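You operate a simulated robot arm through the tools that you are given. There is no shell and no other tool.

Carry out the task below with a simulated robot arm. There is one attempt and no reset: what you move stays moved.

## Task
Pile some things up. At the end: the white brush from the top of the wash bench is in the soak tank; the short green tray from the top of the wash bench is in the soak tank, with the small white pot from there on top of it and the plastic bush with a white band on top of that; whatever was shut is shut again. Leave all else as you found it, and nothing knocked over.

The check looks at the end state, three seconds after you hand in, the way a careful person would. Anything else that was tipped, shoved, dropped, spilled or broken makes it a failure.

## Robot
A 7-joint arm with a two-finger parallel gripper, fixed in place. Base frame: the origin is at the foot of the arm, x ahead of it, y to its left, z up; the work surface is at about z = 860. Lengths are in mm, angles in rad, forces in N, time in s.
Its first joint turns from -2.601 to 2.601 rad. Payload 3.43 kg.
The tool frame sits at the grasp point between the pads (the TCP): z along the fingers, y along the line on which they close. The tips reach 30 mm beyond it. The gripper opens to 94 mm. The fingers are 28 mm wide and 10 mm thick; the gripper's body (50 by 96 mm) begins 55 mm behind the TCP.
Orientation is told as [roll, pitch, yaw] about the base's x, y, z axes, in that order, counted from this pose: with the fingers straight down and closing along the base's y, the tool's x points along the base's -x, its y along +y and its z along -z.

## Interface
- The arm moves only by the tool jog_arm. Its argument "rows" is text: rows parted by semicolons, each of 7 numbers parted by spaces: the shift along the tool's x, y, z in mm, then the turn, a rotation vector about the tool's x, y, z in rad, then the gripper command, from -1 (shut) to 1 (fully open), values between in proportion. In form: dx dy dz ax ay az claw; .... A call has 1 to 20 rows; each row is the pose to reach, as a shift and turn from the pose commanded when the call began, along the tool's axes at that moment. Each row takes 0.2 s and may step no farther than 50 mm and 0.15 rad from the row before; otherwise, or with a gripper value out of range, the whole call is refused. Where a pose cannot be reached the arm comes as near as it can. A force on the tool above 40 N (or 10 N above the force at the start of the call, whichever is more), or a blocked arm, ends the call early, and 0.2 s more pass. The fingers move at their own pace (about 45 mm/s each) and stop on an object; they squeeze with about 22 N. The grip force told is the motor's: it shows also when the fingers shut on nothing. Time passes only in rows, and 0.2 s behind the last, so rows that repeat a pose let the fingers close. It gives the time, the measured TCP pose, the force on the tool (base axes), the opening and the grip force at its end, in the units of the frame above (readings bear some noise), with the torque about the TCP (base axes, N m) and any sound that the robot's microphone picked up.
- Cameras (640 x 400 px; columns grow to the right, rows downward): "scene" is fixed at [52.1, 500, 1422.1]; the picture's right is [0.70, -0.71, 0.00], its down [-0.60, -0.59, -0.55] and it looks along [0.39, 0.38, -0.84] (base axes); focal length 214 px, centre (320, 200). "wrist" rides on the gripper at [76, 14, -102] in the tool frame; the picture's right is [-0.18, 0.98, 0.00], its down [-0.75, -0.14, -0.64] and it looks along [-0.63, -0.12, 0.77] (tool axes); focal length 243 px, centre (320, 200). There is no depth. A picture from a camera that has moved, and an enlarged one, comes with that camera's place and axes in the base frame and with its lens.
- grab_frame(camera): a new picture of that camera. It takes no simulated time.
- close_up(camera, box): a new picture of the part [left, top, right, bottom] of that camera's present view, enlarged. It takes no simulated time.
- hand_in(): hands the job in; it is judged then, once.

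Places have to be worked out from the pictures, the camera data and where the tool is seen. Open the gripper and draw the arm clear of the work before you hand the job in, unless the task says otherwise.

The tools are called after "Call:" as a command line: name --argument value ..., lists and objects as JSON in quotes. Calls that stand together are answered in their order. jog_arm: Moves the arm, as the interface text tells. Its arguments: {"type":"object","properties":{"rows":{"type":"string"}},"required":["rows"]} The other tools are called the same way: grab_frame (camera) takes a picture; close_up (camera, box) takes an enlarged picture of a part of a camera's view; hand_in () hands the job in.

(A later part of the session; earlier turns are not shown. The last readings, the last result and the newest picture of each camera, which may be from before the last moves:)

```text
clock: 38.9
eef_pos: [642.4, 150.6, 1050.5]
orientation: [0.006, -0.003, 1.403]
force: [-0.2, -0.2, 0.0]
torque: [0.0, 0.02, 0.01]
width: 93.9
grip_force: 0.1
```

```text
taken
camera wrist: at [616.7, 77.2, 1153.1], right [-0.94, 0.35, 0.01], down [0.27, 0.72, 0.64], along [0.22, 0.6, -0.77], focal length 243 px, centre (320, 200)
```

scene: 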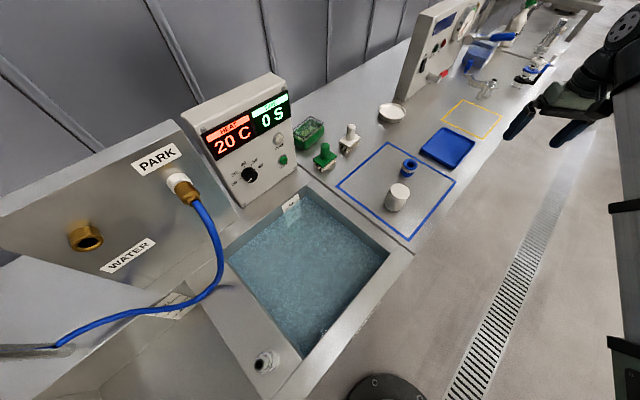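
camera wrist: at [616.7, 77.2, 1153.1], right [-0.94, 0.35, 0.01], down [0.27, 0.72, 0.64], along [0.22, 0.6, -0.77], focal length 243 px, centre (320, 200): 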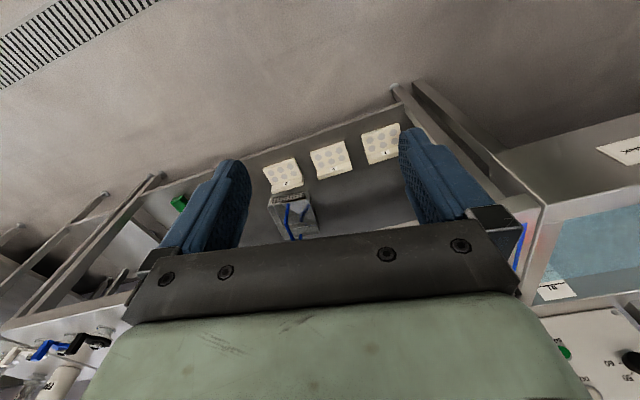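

Call:
close_up --camera "wrist" --box '[140, 90, 440, 250]'

Call:
close_up --camera "wrist" --box '[0, 170, 200, 400]'

Call:
close_up --camera "wrist" --box '[440, 100, 640, 400]'

```text
2.13 times, centred on (290, 170) of wrist
camera zoom: at [616.7, 77.2, 1153.1], right [-0.94, 0.35, 0.01], down [0.27, 0.72, 0.64], along [0.22, 0.6, -0.77], focal length 518 px, centre (384, 264)
```

zoom: 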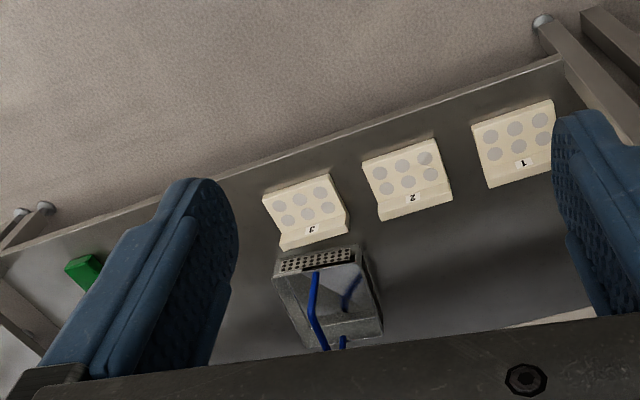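

```text
1.74 times, centred on (100, 285) of wrist
camera zoom: at [616.7, 77.2, 1153.1], right [-0.94, 0.35, 0.01], down [0.27, 0.72, 0.64], along [0.22, 0.6, -0.77], focal length 422 px, centre (703, 52)
```

zoom: 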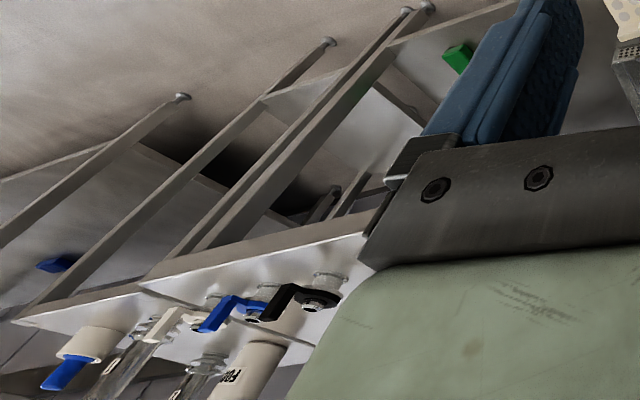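

```text
1.33 times, centred on (540, 250) of wrist
camera zoom: at [616.7, 77.2, 1153.1], right [-0.94, 0.35, 0.01], down [0.27, 0.72, 0.64], along [0.22, 0.6, -0.77], focal length 324 px, centre (27, 133)
```

zoom: 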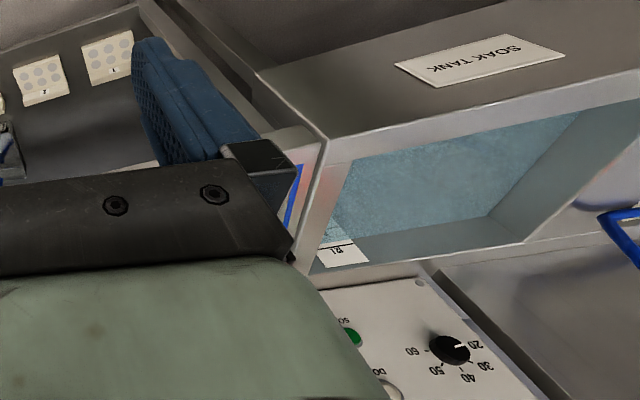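

The tank is labelled SOAK TANK, and the bench has a lower shelf with racks, a mesh box and another green thing, which explains "from the top". The lidded green box is the only green tray-like thing on top. I head back over the bench to start with the white brush.

Call:
jog_arm --rows "-10 0 -2 0 0 0.03 1; -28 -1 -5 0 0 0.09 1; -47 -2 -8 0 0 0.15 1; -66 -3 -10 0 0 0.21 1; -85 -4 -12 0 0 0.27 1; -104 -5 -14 0 0 0.33 1; -123 -5 -16 0 0 0.39 1; -142 -6 -18 0 0 0.45 1; -161 -7 -20 0 0 0.51 1; -180 -8 -22 0 0 0.57 1; -199 -8 -24 0 0 0.63 1; -218 -9 -26 0 0 0.69 1; -237 -10 -28 0 0 0.75 1; -254 -11 -30 0 0 0.8 1; -267 -11 -32 0 0 0.84 1; -274 -11 -33 0 0 0.86 1; -274 -11 -33 0 0 0.86 1"

```text
clock: 42.5
eef_pos: [698.7, 418.9, 1083.6]
orientation: [0.006, 0.003, 0.54]
force: [-0.9, -0.8, -0.7]
torque: [0.02, -0.03, 0.0]
width: 94.2
grip_force: 0.1
```

Call:
jog_arm --rows "1 12 0 0 0 -0.01 1; 3 38 0 0 0 -0.04 1; 5 66 0 0 0 -0.08 1; 7 94 1 0 0 -0.12 1; 9 122 1 0 0 -0.16 1; 11 150 2 0 0 -0.2 1; 13 178 2 0 0 -0.24 1; 15 206 3 0 0 -0.28 1; 17 234 3 0 0 -0.32 1; 20 262 4 0 0 -0.36 1; 22 290 4 0 0 -0.4 1; 24 318 4 0 0 -0.43 1; 25 336 4 0 0 -0.45 1; 26 343 4 0 0 -0.45 1; 26 343 4 0 0 -0.45 1"

Call:
grab_frame --camera "wrist"

Call:
close_up --camera "wrist" --box '[220, 100, 460, 250]'

```text
clock: 45.7
eef_pos: [500.2, 700.0, 1080.9]
orientation: [0.007, 0.002, 0.992]
force: [-0.3, 0.0, 0.3]
torque: [-0.02, -0.01, 0.01]
width: 94.1
grip_force: 0.1
```

```text
taken
camera wrist: at [447.4, 642.5, 1184.2], right [-0.72, 0.69, 0.01], down [0.53, 0.55, 0.64], along [0.44, 0.47, -0.77], focal length 243 px, centre (320, 200)
```

wrist: 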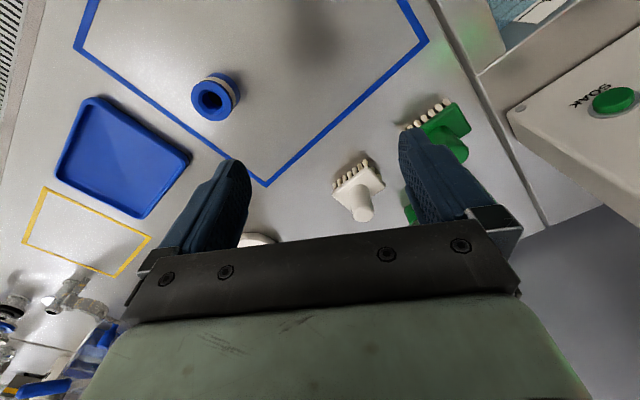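

```text
2.67 times, centred on (340, 175) of wrist
camera zoom: at [447.4, 642.5, 1184.2], right [-0.72, 0.69, 0.01], down [0.53, 0.55, 0.64], along [0.44, 0.47, -0.77], focal length 647 px, centre (267, 267)
```

zoom: 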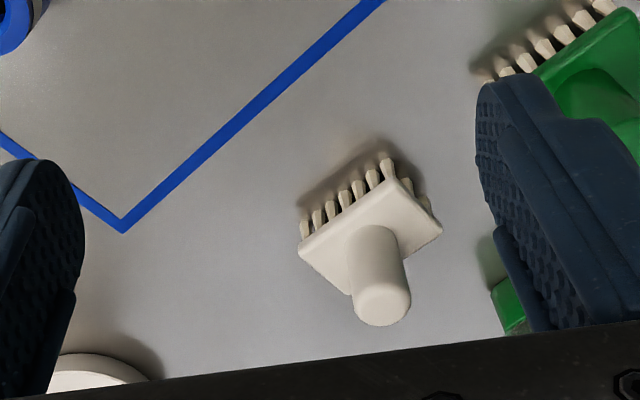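

The brush handle is about 28 mm thick with its axis near (557, 845) and top near z 950, about 1010 mm out, so I must lean the tool outward. I move to a pre-grasp on a 0.3 rad lean, partly closing the fingers.

Call:
jog_arm --rows "-8 2 2 0 -0.02 0 0.4; -20 5 6 0 -0.05 0 0.4; -34 9 10 0 -0.09 0 0.4; -48 13 14 0 -0.13 0 0.4; -62 17 18 0 -0.17 0 0.4; -76 21 23 0 -0.21 0 0.4; -90 25 28 0 -0.25 0 0.4; -104 28 32 0 -0.28 0 0.4; -113 30 35 0 -0.3 0 0.4; -117 31 36 0 -0.3 0 0.4; -117 31 36 0 -0.3 0 0.4"

Call:
grab_frame --camera "wrist"

Call:
grab_frame --camera "scene"

```text
clock: 48.1
eef_pos: [538.3, 813.3, 1046.1]
orientation: [0.006, -0.301, 0.99]
force: [-0.4, -0.5, -0.8]
torque: [-0.01, 0.0, -0.03]
width: 65.8
grip_force: 0.0
```

```text
taken
camera wrist: at [470.2, 735.2, 1121.6], right [-0.73, 0.69, 0.06], down [0.41, 0.36, 0.83], along [0.55, 0.63, -0.55], focal length 243 px, centre (320, 200)
```

wrist: 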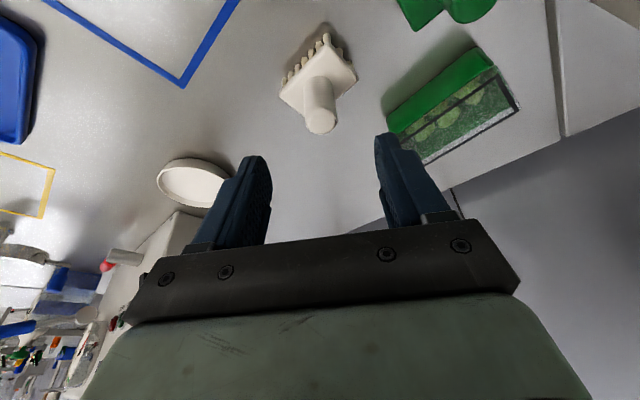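

```text
taken
```

scene: 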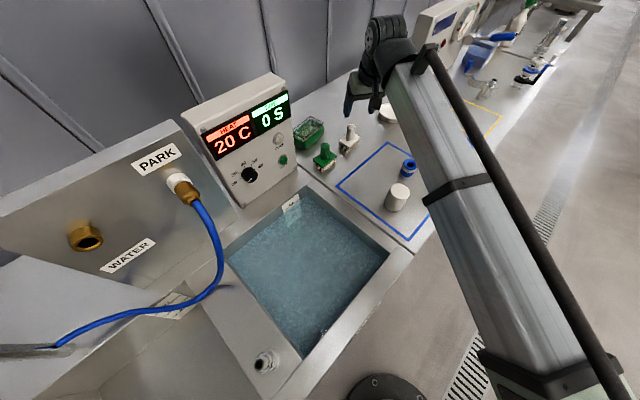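

The pre-grasp is reached and the handle axis re-measures at (556, 843). I descend along the fingers and close on the handle.

Call:
jog_arm --rows "0 1 12 0 0 0 0.4; 0 1 27 0 0 0 0.4; 1 2 44 0 0 0 0.4; 1 2 61 0 0 0 0.4; 1 2 78 0 0 0 0.4; 1 2 93 0 0 0 0.4; 1 2 106 0 0 0 0.4; 1 2 115 0 0 0 0.4; 1 2 119 0 0 0 0.4; 1 2 119 0 0 0 0.4"

Call:
grab_frame --camera "wrist"

Call:
close_up --camera "scene" --box '[280, 60, 440, 190]'

```text
clock: 50.3
eef_pos: [553.7, 844.0, 930.0]
orientation: [0.008, -0.299, 0.991]
force: [0.5, 0.1, -0.5]
torque: [0.02, -0.02, 0.0]
width: 65.8
grip_force: 0.0
```

```text
taken
camera wrist: at [486.6, 764.6, 1006.4], right [-0.73, 0.69, 0.06], down [0.41, 0.36, 0.83], along [0.55, 0.63, -0.55], focal length 243 px, centre (320, 200)
```

wrist: 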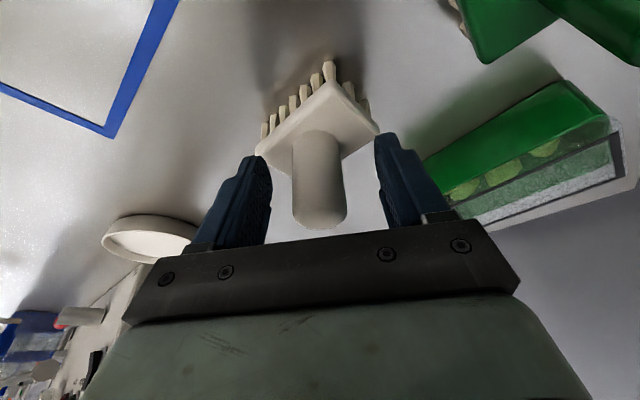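

```text
3.08 times, centred on (360, 125) of scene
camera zoom: at [52.1, 500.0, 1422.1], right [0.7, -0.71, 0.0], down [-0.6, -0.59, -0.55], along [0.39, 0.38, -0.84], focal length 660 px, centre (197, 431)
```

zoom: 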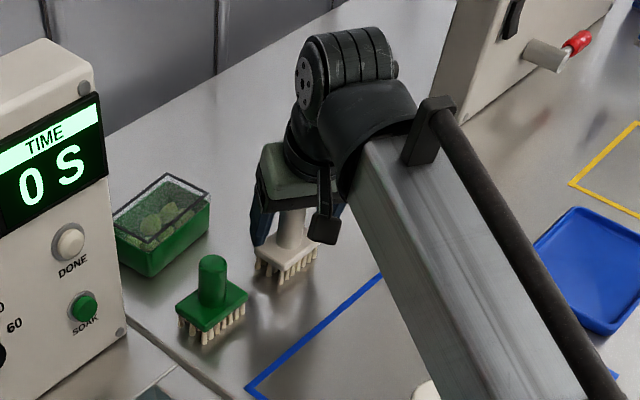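

The handle sits centred between the fingers; I close on it.

Call:
jog_arm --rows "0 0 0 0 0 0 -1; 0 0 0 0 0 0 -1; 0 0 0 0 0 0 -1; 0 0 0 0 0 0 -1; 0 0 0 0 0 0 -1"

```text
clock: 51.5
eef_pos: [552.9, 844.2, 929.7]
orientation: [0.007, -0.299, 0.99]
force: [-0.9, 0.1, 2.6]
torque: [0.1, 0.19, 0.07]
width: 32.3
grip_force: 21.7
```

Held firmly at 32 mm. I lift straight up, then check.

Call:
jog_arm --rows "-1 0 -4 0 0 0 -1; -4 0 -14 0 0 0 -1; -9 0 -29 0 0 0 -1; -14 0 -46 0 0 0 -1; -20 0 -64 0 0 0 -1; -25 0 -82 0 0 0 -1; -30 0 -98 0 0 0 -1; -34 0 -109 0 0 0 -1; -36 0 -115 0 0 0 -1; -36 0 -115 0 0 0 -1"

Call:
grab_frame --camera "wrist"

Call:
close_up --camera "scene" --box '[280, 60, 440, 190]'

```text
clock: 53.7
eef_pos: [554.5, 843.0, 1050.3]
orientation: [0.007, -0.297, 0.989]
force: [0.4, -1.3, -1.6]
torque: [-0.02, 0.0, 0.0]
width: 31.8
grip_force: 22.0
```

```text
taken
camera wrist: at [487.5, 764.2, 1126.9], right [-0.73, 0.69, 0.06], down [0.41, 0.36, 0.83], along [0.55, 0.63, -0.55], focal length 243 px, centre (320, 200)
```

wrist: 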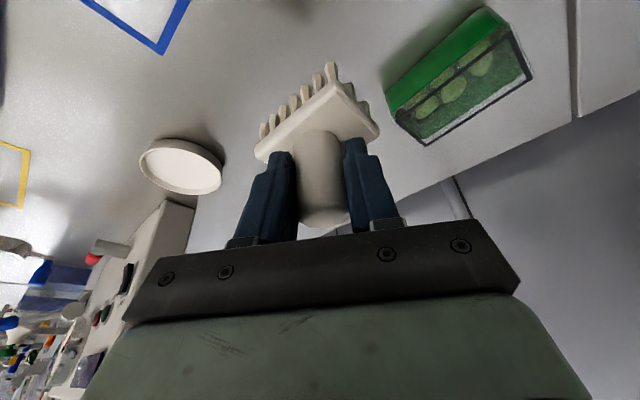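

```text
3.08 times, centred on (360, 125) of scene
camera zoom: at [52.1, 500.0, 1422.1], right [0.7, -0.71, 0.0], down [-0.6, -0.59, -0.55], along [0.39, 0.38, -0.84], focal length 660 px, centre (197, 431)
```

zoom: 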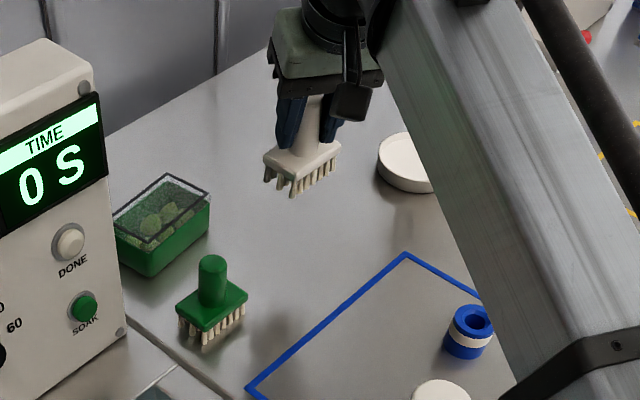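

The brush is up and clear. I carry it over the tank, keeping the lean so it stays upright, toward the back right of the tank at about (235, 750).

Call:
jog_arm --rows "8 7 -3 -0.003 0 -0.01 -1; 24 21 -8 -0.008 0 -0.025 -1; 42 37 -13 -0.013 0 -0.043 -1; 60 53 -19 -0.019 0 -0.062 -1; 78 69 -24 -0.025 0 -0.08 -1; 96 85 -30 -0.031 0 -0.099 -1; 114 101 -35 -0.036 0 -0.117 -1; 132 117 -41 -0.042 0 -0.136 -1; 150 133 -46 -0.048 0 -0.154 -1; 168 149 -52 -0.053 0 -0.173 -1; 186 165 -58 -0.059 0 -0.191 -1; 204 181 -63 -0.065 0 -0.21 -1; 222 197 -69 -0.071 0 -0.229 -1; 234 208 -73 -0.075 0 -0.241 -1; 242 214 -75 -0.077 0 -0.248 -1; 242 214 -75 -0.077 0 -0.248 -1"

Call:
grab_frame --camera "wrist"

Call:
grab_frame --camera "scene"

```text
clock: 57.1
eef_pos: [237.1, 749.3, 1053.4]
orientation: [0.006, -0.301, 1.251]
force: [0.1, 0.2, -1.9]
torque: [-0.03, -0.01, -0.01]
width: 32.0
grip_force: 22.2
```

```text
taken
camera wrist: at [192.4, 655.6, 1128.9], right [-0.88, 0.48, 0.06], down [0.31, 0.46, 0.84], along [0.37, 0.75, -0.55], focal length 243 px, centre (320, 200)
```

wrist: 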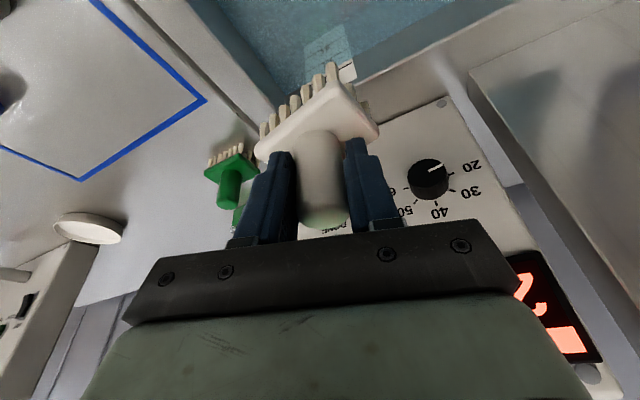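

```text
taken
```

scene: 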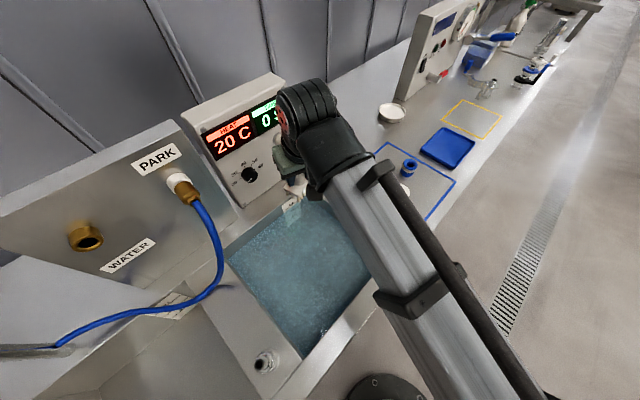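

Over the tank. I lower straight down in stages, watching the force.

Call:
jog_arm --rows "2 0 8 0 0 0 -1; 6 0 20 0 0 0 -1; 11 0 36 0 0 0 -1; 16 0 52 0 0 0 -1; 21 0 68 0 0 0 -1; 26 0 84 0 0 0 -1; 31 0 100 0 0 0 -1; 36 0 116 0 0 0 -1; 41 0 132 0 0 0 -1; 46 0 148 0 0 0 -1; 50 0 162 0 0 0 -1; 53 0 172 0 0 0 -1; 54 0 175 0 0 0 -1; 54 0 175 0 0 0 -1"

Call:
grab_frame --camera "wrist"

Call:
grab_frame --camera "scene"

```text
clock: 60.1
eef_pos: [235.5, 751.4, 871.3]
orientation: [0.008, -0.3, 1.249]
force: [0.3, -0.5, -0.1]
torque: [-0.01, 0.01, -0.04]
width: 31.7
grip_force: 22.0
```

```text
taken
camera wrist: at [190.5, 656.7, 946.3], right [-0.88, 0.48, 0.06], down [0.31, 0.46, 0.84], along [0.37, 0.75, -0.55], focal length 243 px, centre (320, 200)
```

wrist: 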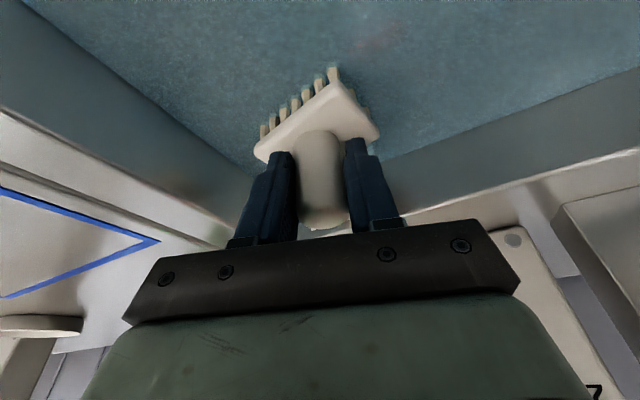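

```text
taken
```

scene: 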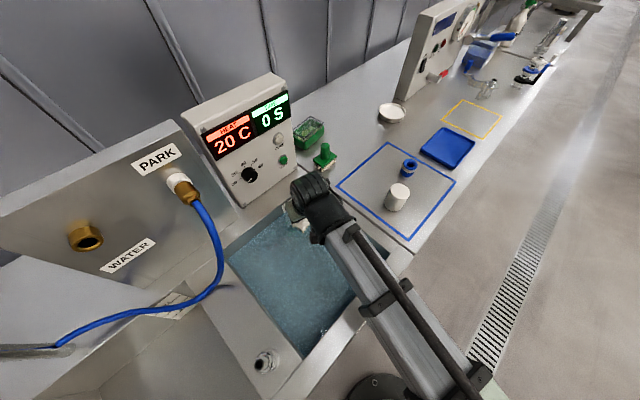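

Call:
jog_arm --rows "1 0 4 0 0 0 -1; 2 0 8 0 0 0 -1; 4 0 12 0 0 0 -1; 5 0 15 0 0 0 -1; 6 0 19 0 0 0 -1; 7 0 23 0 0 0 -1; 7 0 23 0 0 0 -1"

```text
clock: 61.7
eef_pos: [235.7, 750.6, 846.7]
orientation: [0.007, -0.301, 1.251]
force: [0.3, 0.1, -1.2]
torque: [0.0, 0.05, 0.03]
width: 31.8
grip_force: 22.3
```

Call:
jog_arm --rows "1 0 3 0 0 0 -1; 2 0 6 0 0 0 -1; 3 0 9 0 0 0 -1; 4 0 12 0 0 0 -1; 5 0 15 0 0 0 -1; 6 0 18 0 0 0 -1; 6 0 21 0 0 0 -1; 6 0 21 0 0 0 -1"

Call:
grab_frame --camera "wrist"

```text
clock: 63.5
eef_pos: [236.7, 750.3, 824.7]
orientation: [0.006, -0.3, 1.249]
force: [-1.0, 0.6, -2.0]
torque: [-0.01, 0.0, -0.02]
width: 31.6
grip_force: 21.9
```

```text
taken
camera wrist: at [191.5, 656.4, 900.8], right [-0.88, 0.48, 0.06], down [0.31, 0.46, 0.84], along [0.37, 0.75, -0.55], focal length 243 px, centre (320, 200)
```

wrist: 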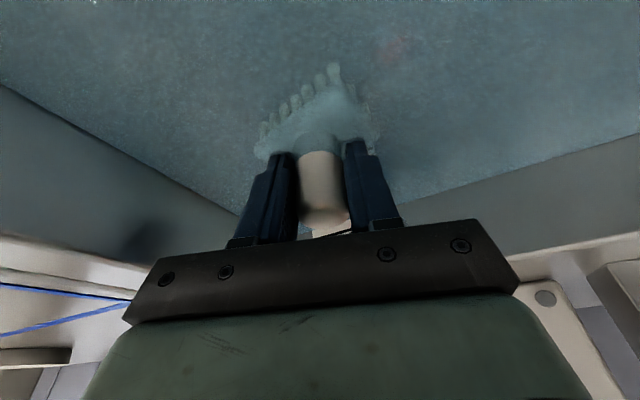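

Call:
jog_arm --rows "1 0 3 0 0 0 -1; 2 0 6 0 0 0 -1; 3 0 9 0 0 0 -1; 4 0 12 0 0 0 -1; 5 0 15 0 0 0 -1; 6 0 18 0 0 0 -1; 6 0 21 0 0 0 -1; 6 0 21 0 0 0 -1"

```text
clock: 65.3
eef_pos: [235.7, 752.5, 802.9]
orientation: [0.007, -0.301, 1.25]
force: [-0.8, 0.0, -0.6]
torque: [-0.04, -0.02, 0.01]
width: 31.6
grip_force: 21.9
```

Call:
jog_arm --rows "1 0 2 0 0 0 -1; 1 0 5 0 0 0 -1; 2 0 7 0 0 0 -1; 3 0 9 0 0 0 -1; 4 0 12 0 0 0 -1; 4 0 14 0 0 0 -1; 4 0 14 0 0 0 -1"

Call:
grab_frame --camera "scene"

```text
clock: 66.9
eef_pos: [235.4, 752.9, 788.1]
orientation: [0.008, -0.3, 1.25]
force: [0.1, -1.0, -1.4]
torque: [0.0, -0.02, 0.0]
width: 31.6
grip_force: 21.6
```

```text
taken
```

scene: 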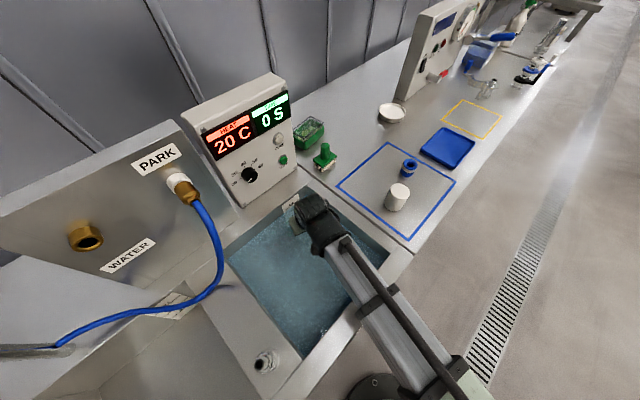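

Call:
jog_arm --rows "1 0 2 0 0 0 -1; 1 0 4 0 0 0 -1; 2 0 6 0 0 0 -1; 2 0 8 0 0 0 -1; 2 0 8 0 0 0 -1"

```text
clock: 68.1
eef_pos: [235.7, 753.3, 780.4]
orientation: [0.009, -0.299, 1.249]
force: [-0.4, -0.2, -1.3]
torque: [0.01, 0.0, 0.0]
width: 31.4
grip_force: 21.7
```

Call:
jog_arm --rows "1 0 2 0 0 0 -1; 1 0 4 0 0 0 -1; 2 0 6 0 0 0 -1; 2 0 8 0 0 0 -1; 2 0 8 0 0 0 -1"

Call:
grab_frame --camera "wrist"

```text
clock: 69.3
eef_pos: [236.3, 753.6, 771.2]
orientation: [0.007, -0.3, 1.251]
force: [0.1, 0.0, -1.9]
torque: [0.0, -0.02, 0.0]
width: 31.7
grip_force: 22.0
```

```text
taken
camera wrist: at [191.1, 659.0, 847.7], right [-0.88, 0.48, 0.06], down [0.31, 0.46, 0.84], along [0.37, 0.75, -0.55], focal length 243 px, centre (320, 200)
```

wrist: 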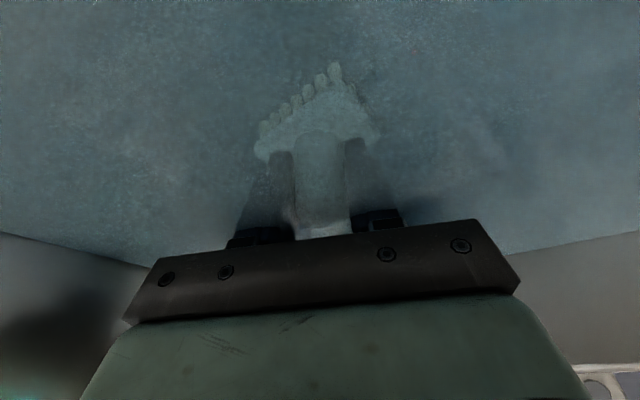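

Call:
close_up --camera "scene" --box '[240, 160, 480, 400]'

Call:
jog_arm --rows "1 0 2 0 0 0 -1; 1 0 4 0 0 0 -1; 2 0 6 0 0 0 -1; 2 0 8 0 0 0 -1; 2 0 8 0 0 0 -1"

```text
1.67 times, centred on (360, 280) of scene
camera zoom: at [52.1, 500.0, 1422.1], right [0.7, -0.71, 0.0], down [-0.6, -0.59, -0.55], along [0.39, 0.38, -0.84], focal length 358 px, centre (253, 67)
```

zoom: 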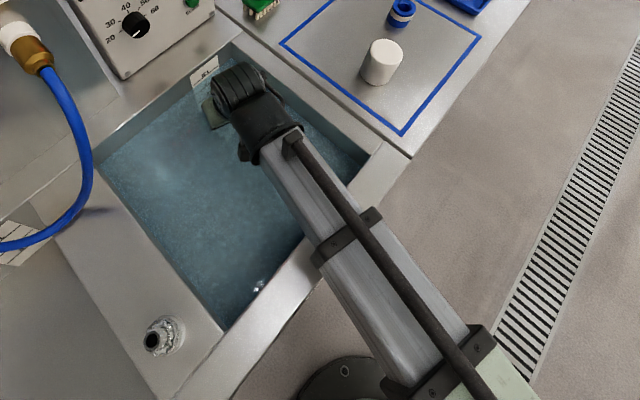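

```text
clock: 70.5
eef_pos: [235.2, 753.2, 764.4]
orientation: [0.006, -0.303, 1.25]
force: [0.2, -4.9, 28.9]
torque: [-0.03, -0.14, 0.05]
width: 31.5
grip_force: 22.3
```

The bristles have met the tank bottom (about z 695). I ease up slightly and open the fingers a little to let go.

Call:
jog_arm --rows "0 0 -1.5 0 0 0 -1; 0 0 -1.5 0 0 0 -1; 0 0 -1.5 0 0 0 -0.1; 0 0 -1.5 0 0 0 0.1; 0 0 -1.5 0 0 0 0.2; 0 0 -1.5 0 0 0 0.2; 0 0 -1.5 0 0 0 0.2"

Call:
grab_frame --camera "wrist"

```text
clock: 72.1
eef_pos: [236.5, 753.4, 765.2]
orientation: [0.007, -0.301, 1.25]
force: [-2.0, 1.3, 9.9]
torque: [-0.05, -0.12, 0.01]
width: 54.4
grip_force: 0.0
```

```text
taken
camera wrist: at [191.0, 658.6, 840.7], right [-0.88, 0.48, 0.06], down [0.31, 0.46, 0.84], along [0.37, 0.75, -0.55], focal length 243 px, centre (320, 200)
```

wrist: 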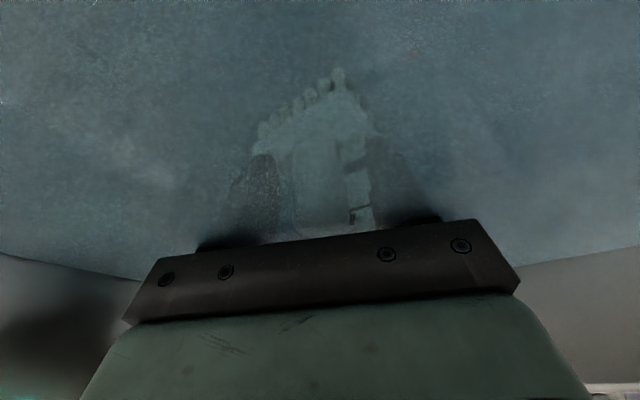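

Call:
jog_arm --rows "0 0 -2 0 0 0 0.2; -1 0 -5 0 0 0 0.2; -3 0 -12 0 0 0 0.2; -6 0 -22 0 0 0 0.2; -10 0 -35 0 0 0 0.2; -14 0 -48 0 0 0 0.2; -14 0 -48 0 0 0 0.2"

Call:
grab_frame --camera "wrist"

```text
clock: 73.7
eef_pos: [236.0, 752.0, 815.5]
orientation: [0.007, -0.3, 1.249]
force: [0.4, -0.7, -0.1]
torque: [0.02, -0.02, -0.04]
width: 56.3
grip_force: 0.0
```

```text
taken
camera wrist: at [191.2, 657.2, 891.0], right [-0.88, 0.48, 0.06], down [0.31, 0.46, 0.84], along [0.37, 0.75, -0.55], focal length 243 px, centre (320, 200)
```

wrist: 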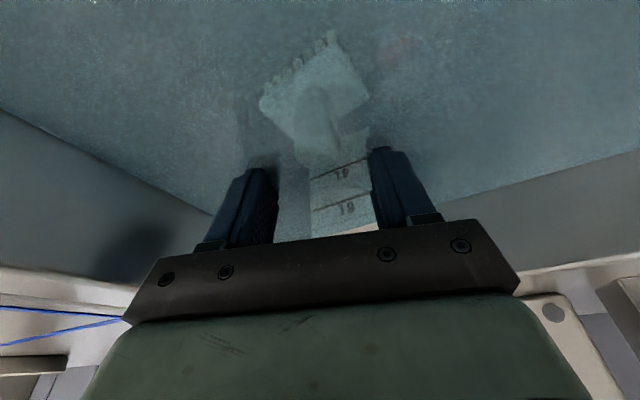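

The brush stands upright on the tank bottom. I rise out of the tank.

Call:
jog_arm --rows "-6 0 -20 0 0 0 0.2; -13 0 -42 0 0 0 0.2; -20 0 -66 0 0 0 0.2; -27 0 -90 0 0 0 0.2; -34 0 -114 0 0 0 0.2; -41 0 -138 0 0 0 0.2; -48 0 -162 0 0 0 0.2; -55 0 -184 0 0 0 0.2; -62 0 -204 0 0 0 0.2; -69 0 -224 0 0 0 0.2; -69 0 -224 0 0 0 0.2"

Call:
grab_frame --camera "scene"

Call:
grab_frame --camera "wrist"

```text
clock: 76.1
eef_pos: [236.2, 751.5, 1049.6]
orientation: [0.006, -0.301, 1.249]
force: [0.7, -0.2, 0.0]
torque: [0.01, 0.04, 0.01]
width: 56.4
grip_force: 0.0
```

```text
taken
```

scene: 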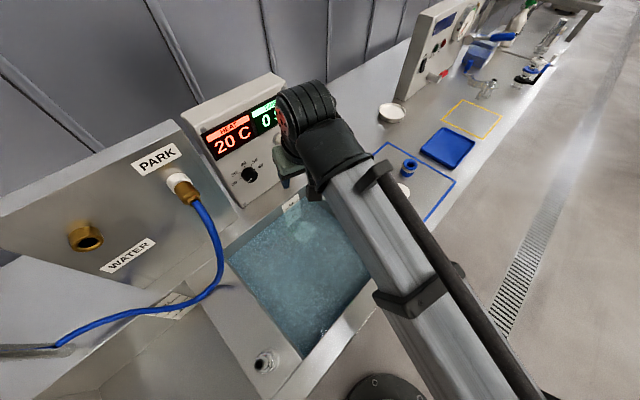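

```text
taken
camera wrist: at [192.4, 656.9, 1126.3], right [-0.88, 0.48, 0.06], down [0.31, 0.46, 0.84], along [0.37, 0.75, -0.55], focal length 243 px, centre (320, 200)
```

wrist: 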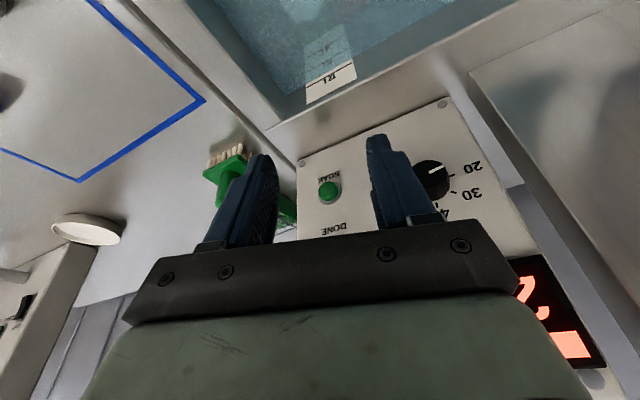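

Brush done. Now I move over toward the green box for a close look at its shape and lid.

Call:
jog_arm --rows "-7 -9 1 0.002 0 0.006 0.6; -20 -27 3 0.005 0 0.017 0.6; -34 -45 6 0.009 0 0.029 0.6; -48 -64 8 0.012 0 0.04 0.6; -62 -83 10 0.016 0 0.052 0.6; -76 -102 13 0.02 0 0.064 0.6; -90 -121 15 0.023 0 0.076 0.6; -104 -140 17 0.027 0 0.088 0.6; -118 -159 20 0.031 0 0.099 0.6; -132 -177 22 0.034 0 0.11 0.6; -142 -190 24 0.037 0 0.119 0.6; -147 -197 25 0.038 0 0.124 0.6; -147 -197 25 0.038 0 0.124 0.6"

Call:
grab_frame --camera "wrist"

Call:
close_up --camera "wrist" --box '[260, 60, 420, 180]'

```text
clock: 78.9
eef_pos: [472.3, 829.7, 1068.4]
orientation: [0.007, -0.299, 1.117]
force: [0.5, 0.0, 0.1]
torque: [0.0, -0.04, -0.02]
width: 75.0
grip_force: 0.1
```

```text
taken
camera wrist: at [415.8, 742.5, 1143.8], right [-0.81, 0.59, 0.06], down [0.36, 0.41, 0.83], along [0.46, 0.7, -0.55], focal length 243 px, centre (320, 200)
```

wrist: 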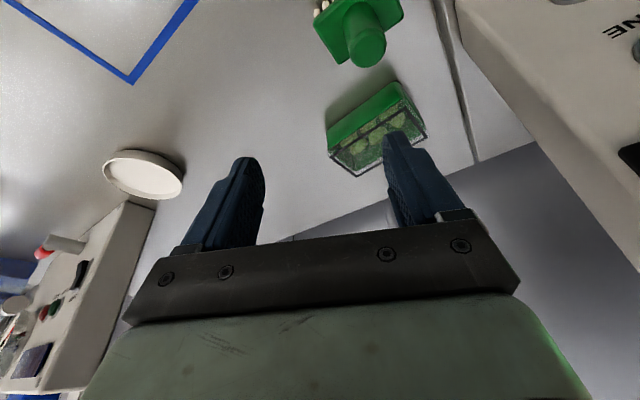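

```text
3.33 times, centred on (340, 120) of wrist
camera zoom: at [415.8, 742.5, 1143.8], right [-0.81, 0.59, 0.06], down [0.36, 0.41, 0.83], along [0.46, 0.7, -0.55], focal length 809 px, centre (253, 467)
```

zoom: 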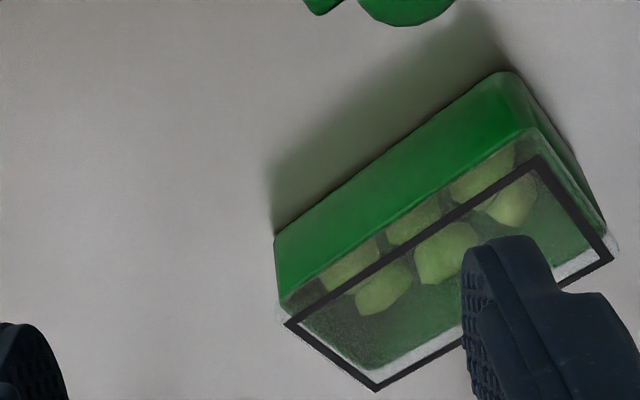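

The green box is about 111 × 62 × 55 mm with a clear cap lid, centred near (479, 979) and turned about 0.1 rad; that is about 1090 mm out. I test how far the arm can reach toward it, staying well above it.

Call:
jog_arm --rows "-8 4 8 0 0 0 0.6; -20 11 19 0 0 0 0.6; -33 18 32 0 0 0 0.6; -46 25 45 0 0 0 0.6; -59 32 57 0 0 0 0.6; -72 38 70 0 0 0 0.6; -85 45 82 0 0 0 0.6; -97 52 93 0 0 0 0.6; -106 57 101 0 0 0 0.6; -111 59 105 0 0 0 0.6; -111 59 105 0 0 0 0.6; -111 59 105 0 0 0 0.6"

Call:
grab_frame --camera "wrist"

Call:
grab_frame --camera "scene"

```text
clock: 81.5
eef_pos: [477.1, 980.6, 1000.1]
orientation: [0.006, -0.3, 1.119]
force: [0.3, 0.5, 0.5]
torque: [-0.02, 0.04, -0.01]
width: 75.2
grip_force: 0.1
```

```text
taken
camera wrist: at [421.0, 891.9, 1076.7], right [-0.81, 0.59, 0.06], down [0.36, 0.41, 0.83], along [0.46, 0.7, -0.55], focal length 243 px, centre (320, 200)
```

wrist: 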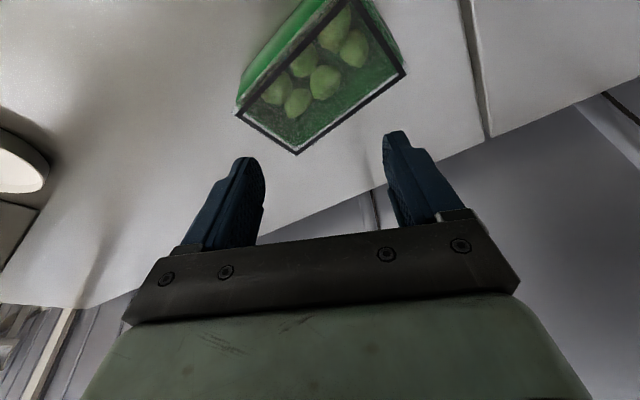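

```text
taken
```

scene: 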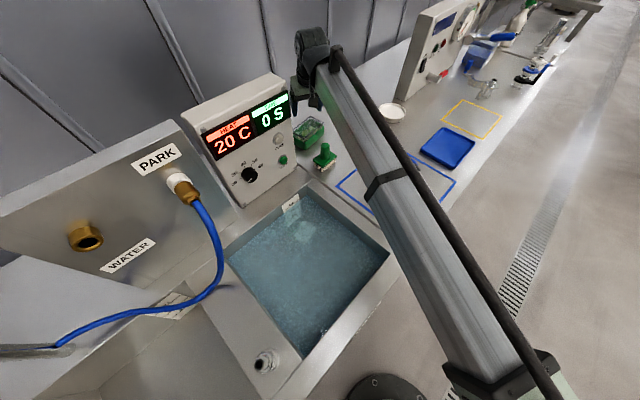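

The arm reaches 1091 mm with only a 0.3 rad lean. I see how much lean is really needed by standing the tool more upright here, still well above the box.

Call:
jog_arm --rows "0 0 0 0 0.04 0 0.6; 0 0 0 0 0.08 0 0.6; 0 0 0 0 0.12 0 0.6; 0 0 0 0 0.15 0 0.6; 0 0 0 0 0.15 0 0.6"

```text
clock: 82.7
eef_pos: [477.4, 980.2, 999.6]
orientation: [0.006, -0.148, 1.12]
force: [-0.2, -0.2, -0.5]
torque: [-0.01, -0.01, -0.01]
width: 75.4
grip_force: 0.1
```

Call:
jog_arm --rows "0 0 0 0 0.04 0 0.6; 0 0 0 0 0.08 0 0.6; 0 0 0 0 0.12 0 0.6; 0 0 0 0 0.15 0 0.6; 0 0 0 0 0.15 0 0.6"

```text
clock: 83.9
eef_pos: [477.5, 979.0, 999.7]
orientation: [0.007, 0.0, 1.122]
force: [0.5, 1.1, 0.0]
torque: [-0.03, -0.01, -0.02]
width: 75.2
grip_force: 0.0
```

Even upright the tool reaches the box, so I can grasp it squarely across its 62 mm side. I turn the tool to the box's angle (yaw about 0.116) with the fingers open.

Call:
jog_arm --rows "0 0 0 0 0 0.05 1; 0 0 0 0 0 0.12 1; 0 0 0 0 0 0.2 1; 0 0 0 0 0 0.28 1; 0 0 0 0 0 0.36 1; 0 0 0 0 0 0.44 1; 0 0 0 0 0 0.52 1; 0 0 0 0 0 0.6 1; 0 0 0 0 0 0.68 1; 0 0 0 0 0 0.76 1; 0 0 0 0 0 0.84 1; 0 0 0 0 0 0.91 1; 0 0 0 0 0 0.97 1; 0 0 0 0 0 1.006 1; 0 0 0 0 0 1.006 1"

Call:
grab_frame --camera "wrist"

Call:
close_up --camera "scene" --box '[180, 20, 400, 180]'

```text
clock: 87.1
eef_pos: [477.8, 976.9, 1000.4]
orientation: [0.001, 0.007, 0.116]
force: [-0.1, 0.6, 0.1]
torque: [0.01, -0.03, 0.0]
width: 94.0
grip_force: 0.0
```

```text
taken
camera wrist: at [400.9, 983.2, 1104.2], right [0.07, 1.0, 0.0], down [0.77, -0.06, 0.64], along [0.64, -0.04, -0.77], focal length 243 px, centre (320, 200)
```

wrist: 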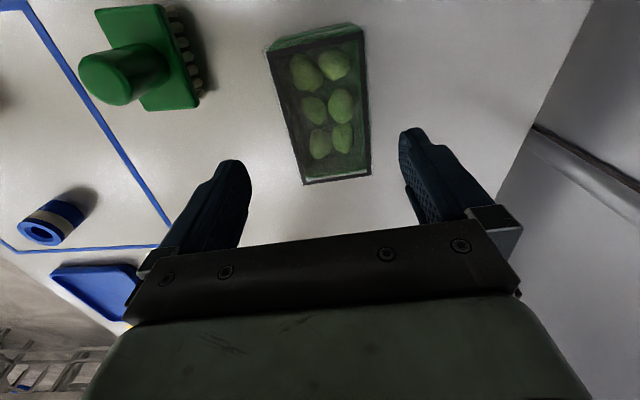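

```text
2.50 times, centred on (290, 100) of scene
camera zoom: at [52.1, 500.0, 1422.1], right [0.7, -0.71, 0.0], down [-0.6, -0.59, -0.55], along [0.39, 0.38, -0.84], focal length 536 px, centre (395, 450)
```

zoom: 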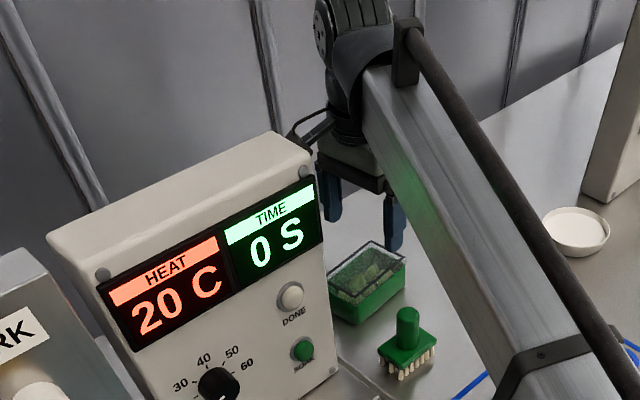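

The box centre measures about (480, 984) with yaw about 0.1. I shift a few mm to centre on it and come down until the tips are just above the lid, then check.

Call:
jog_arm --rows "-1 2 4 0 0 0.005 1; -2 4 12 0 0 0.01 1; -3 7 22 0 0 0.016 1; -3 7 33 0 0 0.016 1; -3 7 42 0 0 0.016 1; -3 7 49 0 0 0.016 1; -3 7 52 0 0 0.016 1; -3 7 52 0 0 0.016 1"

Call:
grab_frame --camera "wrist"

Call:
close_up --camera "scene" --box '[240, 60, 400, 180]'

```text
clock: 88.9
eef_pos: [479.5, 986.4, 948.6]
orientation: [0.004, 0.007, 0.099]
force: [0.4, -0.4, 1.0]
torque: [0.02, -0.01, -0.01]
width: 94.1
grip_force: 0.0
```

```text
taken
camera wrist: at [403.9, 991.0, 1052.1], right [0.09, 1.0, 0.0], down [0.77, -0.07, 0.64], along [0.63, -0.05, -0.77], focal length 243 px, centre (320, 200)
```

wrist: 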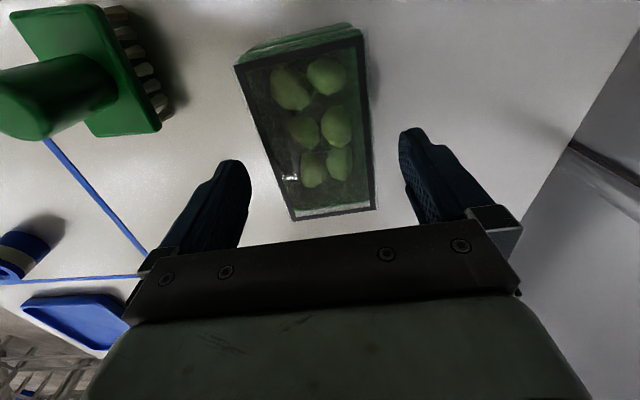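

```text
3.33 times, centred on (320, 120) of scene
camera zoom: at [52.1, 500.0, 1422.1], right [0.7, -0.71, 0.0], down [-0.6, -0.59, -0.55], along [0.39, 0.38, -0.84], focal length 715 px, centre (320, 467)
```

zoom: 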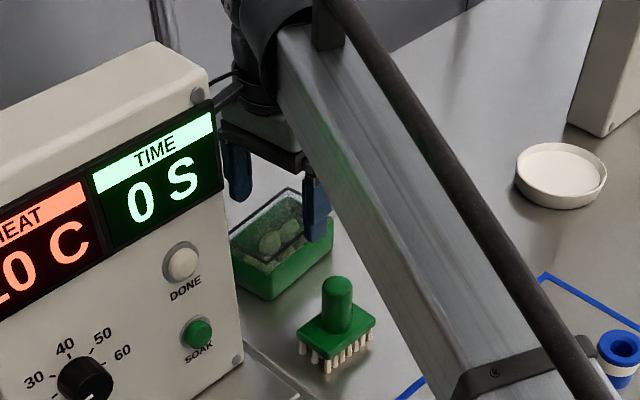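

Centred within 2 mm. I descend to grasp height with the fingers on both sides of the box.

Call:
jog_arm --rows "0 -1 6 0 0 0 1; 0 -1 14 0 0 0 1; 0 -1 23 0 0 0 1; 0 -1 32 0 0 0 1; 0 -1 40 0 0 0 1; 0 -1 46 0 0 0 1; 0 -1 50 0 0 0 1; 0 -1 50 0 0 0 1"

Call:
grab_frame --camera "wrist"

```text
clock: 90.7
eef_pos: [478.4, 984.8, 896.9]
orientation: [0.003, 0.006, 0.099]
force: [-0.2, -0.1, -1.3]
torque: [0.02, 0.03, 0.03]
width: 94.0
grip_force: 0.1
```

```text
taken
camera wrist: at [402.5, 990.4, 1001.4], right [0.09, 1.0, 0.0], down [0.77, -0.07, 0.64], along [0.63, -0.05, -0.77], focal length 243 px, centre (320, 200)
```

wrist: 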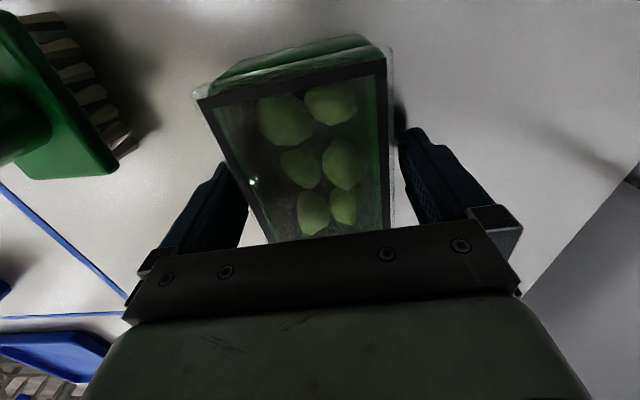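

The fingers straddle the box evenly, so I close on it.

Call:
jog_arm --rows "0 0 0 0 0 0 0.5; 0 0 0 0 0 0 0.2; 0 0 0 0 0 0 -1; 0 0 0 0 0 0 -1; 0 0 0 0 0 0 -1; 0 0 0 0 0 0 -1; 0 0 0 0 0 0 -1"

Call:
grab_frame --camera "wrist"

```text
clock: 92.3
eef_pos: [478.8, 983.7, 898.3]
orientation: [0.005, 0.006, 0.1]
force: [-0.7, 0.3, 0.4]
torque: [-0.05, -0.01, 0.04]
width: 76.5
grip_force: 21.6
```

```text
taken
camera wrist: at [402.6, 990.4, 1001.4], right [0.09, 1.0, 0.0], down [0.77, -0.07, 0.64], along [0.63, -0.05, -0.77], focal length 243 px, centre (320, 200)
```

wrist: 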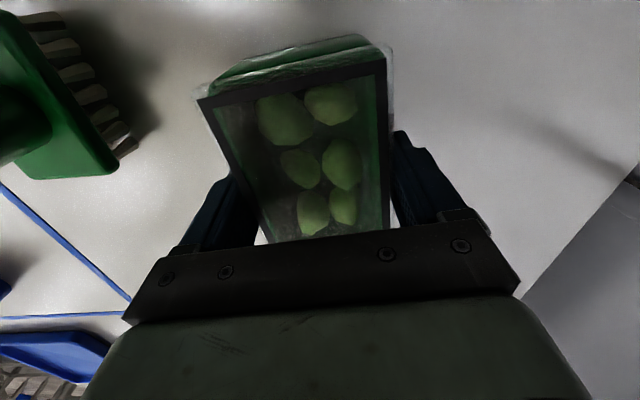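

The fingers stopped at 76 mm, so they are holding the lid's clear rim. I lift only 5 mm to see whether the tub comes up with it.

Call:
jog_arm --rows "0 0 -1 0 0 0 -1; 0 0 -2 0 0 0 -1; 0 0 -4 0 0 0 -1; 0 0 -6 0 0 0 -1; 0 0 -6 0 0 0 -1; 0 0 -6 0 0 0 -1"

Call:
grab_frame --camera "wrist"

Call:
close_up --camera "scene" --box '[280, 90, 360, 170]'

```text
clock: 93.7
eef_pos: [478.8, 986.3, 903.0]
orientation: [0.004, 0.006, 0.1]
force: [-0.5, -0.4, -0.9]
torque: [0.01, 0.01, 0.01]
width: 76.3
grip_force: 22.2
```

```text
taken
camera wrist: at [402.8, 991.1, 1007.5], right [0.09, 1.0, 0.0], down [0.77, -0.07, 0.64], along [0.63, -0.05, -0.77], focal length 243 px, centre (320, 200)
```

wrist: 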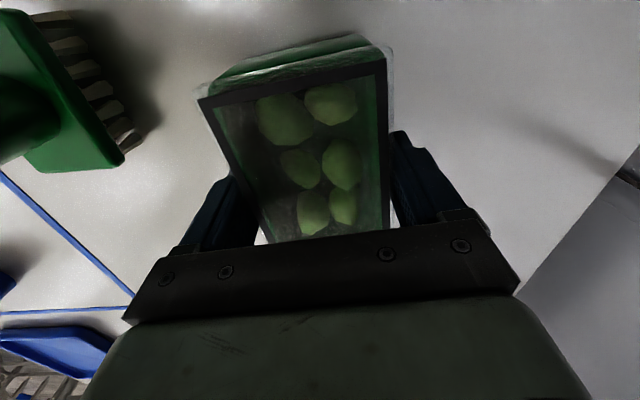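

```text
5.00 times, centred on (320, 130) of scene
camera zoom: at [52.1, 500.0, 1422.1], right [0.7, -0.71, 0.0], down [-0.6, -0.59, -0.55], along [0.39, 0.38, -0.84], focal length 1072 px, centre (320, 550)
```

zoom: 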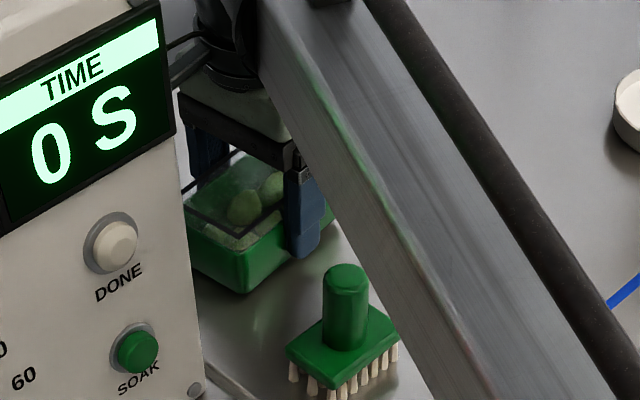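

Call:
close_up --camera "wrist" --box '[180, 10, 420, 160]'

Call:
close_up --camera "scene" --box '[295, 115, 335, 155]'

Call:
jog_arm --rows "0 0 -2 0 0 0 -1; 0 0 -5 0 0 0 -1; 0 0 -8 0 0 0 -1; 0 0 -8 0 0 0 -1; 0 0 -8 0 0 0 -1"

Call:
close_up --camera "wrist" --box '[180, 10, 420, 160]'

Call:
close_up --camera "scene" --box '[295, 115, 335, 155]'

```text
2.67 times, centred on (300, 85) of wrist
camera zoom: at [402.8, 991.1, 1007.5], right [0.09, 1.0, 0.0], down [0.77, -0.07, 0.64], along [0.63, -0.05, -0.77], focal length 647 px, centre (373, 507)
```

zoom: 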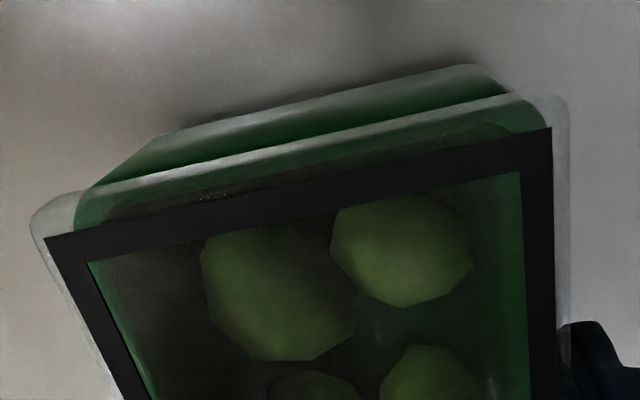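

```text
10.00 times, centred on (315, 135) of scene
camera zoom: at [52.1, 500.0, 1422.1], right [0.7, -0.71, 0.0], down [-0.6, -0.59, -0.55], along [0.39, 0.38, -0.84], focal length 2145 px, centre (370, 850)
```

zoom: 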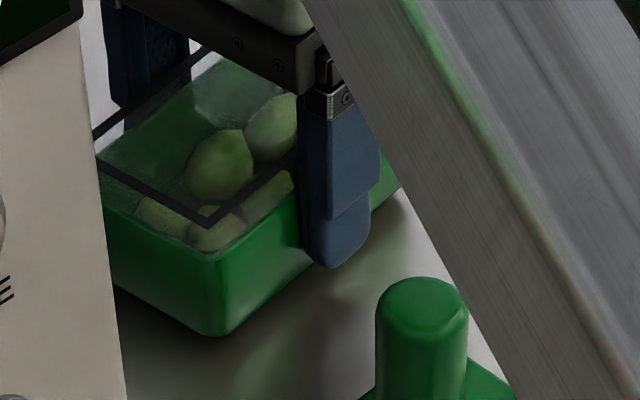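

```text
clock: 94.9
eef_pos: [478.4, 986.8, 910.7]
orientation: [0.002, 0.006, 0.1]
force: [0.8, 0.1, -0.8]
torque: [-0.04, -0.03, -0.01]
width: 76.4
grip_force: 22.1
```

```text
2.67 times, centred on (300, 85) of wrist
camera zoom: at [402.4, 991.3, 1015.6], right [0.09, 1.0, 0.0], down [0.77, -0.07, 0.64], along [0.63, -0.05, -0.77], focal length 647 px, centre (373, 507)
```

zoom: 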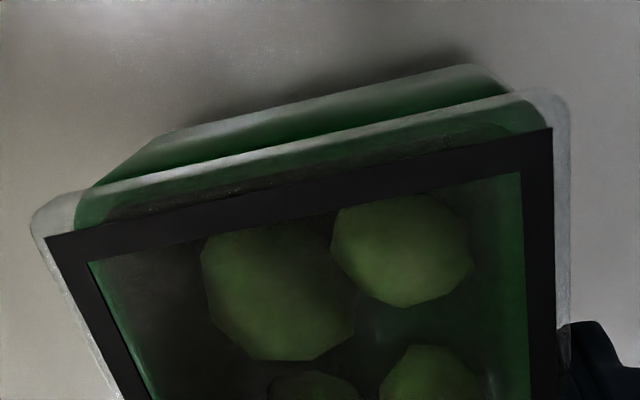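

```text
10.00 times, centred on (315, 135) of scene
camera zoom: at [52.1, 500.0, 1422.1], right [0.7, -0.71, 0.0], down [-0.6, -0.59, -0.55], along [0.39, 0.38, -0.84], focal length 2145 px, centre (370, 850)
```

zoom: 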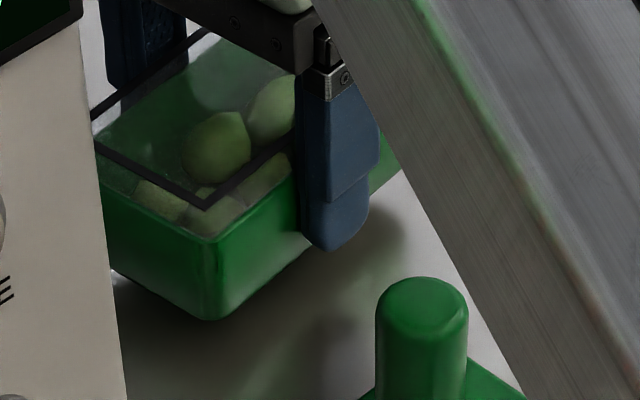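

The whole box comes up as one piece with its lid. I lift it straight up, well above the green brush's height.

Call:
jog_arm --rows "0 0 -8 0 0 0 -1; 0 0 -20 0 0 0 -1; 0 0 -34 0 0 0 -1; 0 0 -48 0 0 0 -1; 0 0 -62 0 0 0 -1; 0 0 -76 0 0 0 -1; 0 0 -90 0 0 0 -1; 0 0 -102 0 0 0 -1; 0 0 -112 0 0 0 -1; 0 0 -119 0 0 0 -1; 0 0 -119 0 0 0 -1"

Call:
close_up --camera "scene" --box '[240, 60, 400, 180]'

```text
clock: 97.3
eef_pos: [479.6, 985.7, 1030.8]
orientation: [0.005, 0.007, 0.098]
force: [-0.2, -0.9, -2.3]
torque: [0.01, -0.02, -0.01]
width: 76.3
grip_force: 22.2
```

```text
3.33 times, centred on (320, 120) of scene
camera zoom: at [52.1, 500.0, 1422.1], right [0.7, -0.71, 0.0], down [-0.6, -0.59, -0.55], along [0.39, 0.38, -0.84], focal length 715 px, centre (320, 467)
```

zoom: 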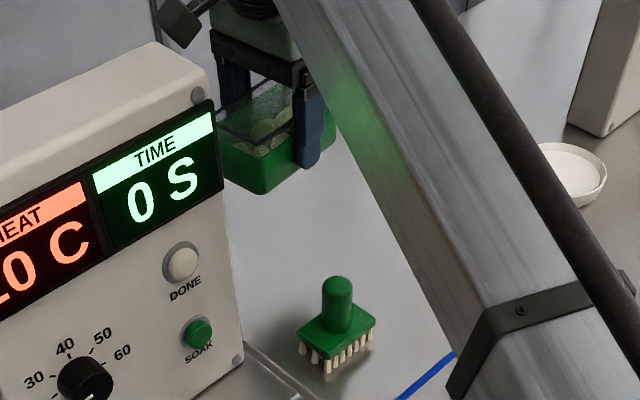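

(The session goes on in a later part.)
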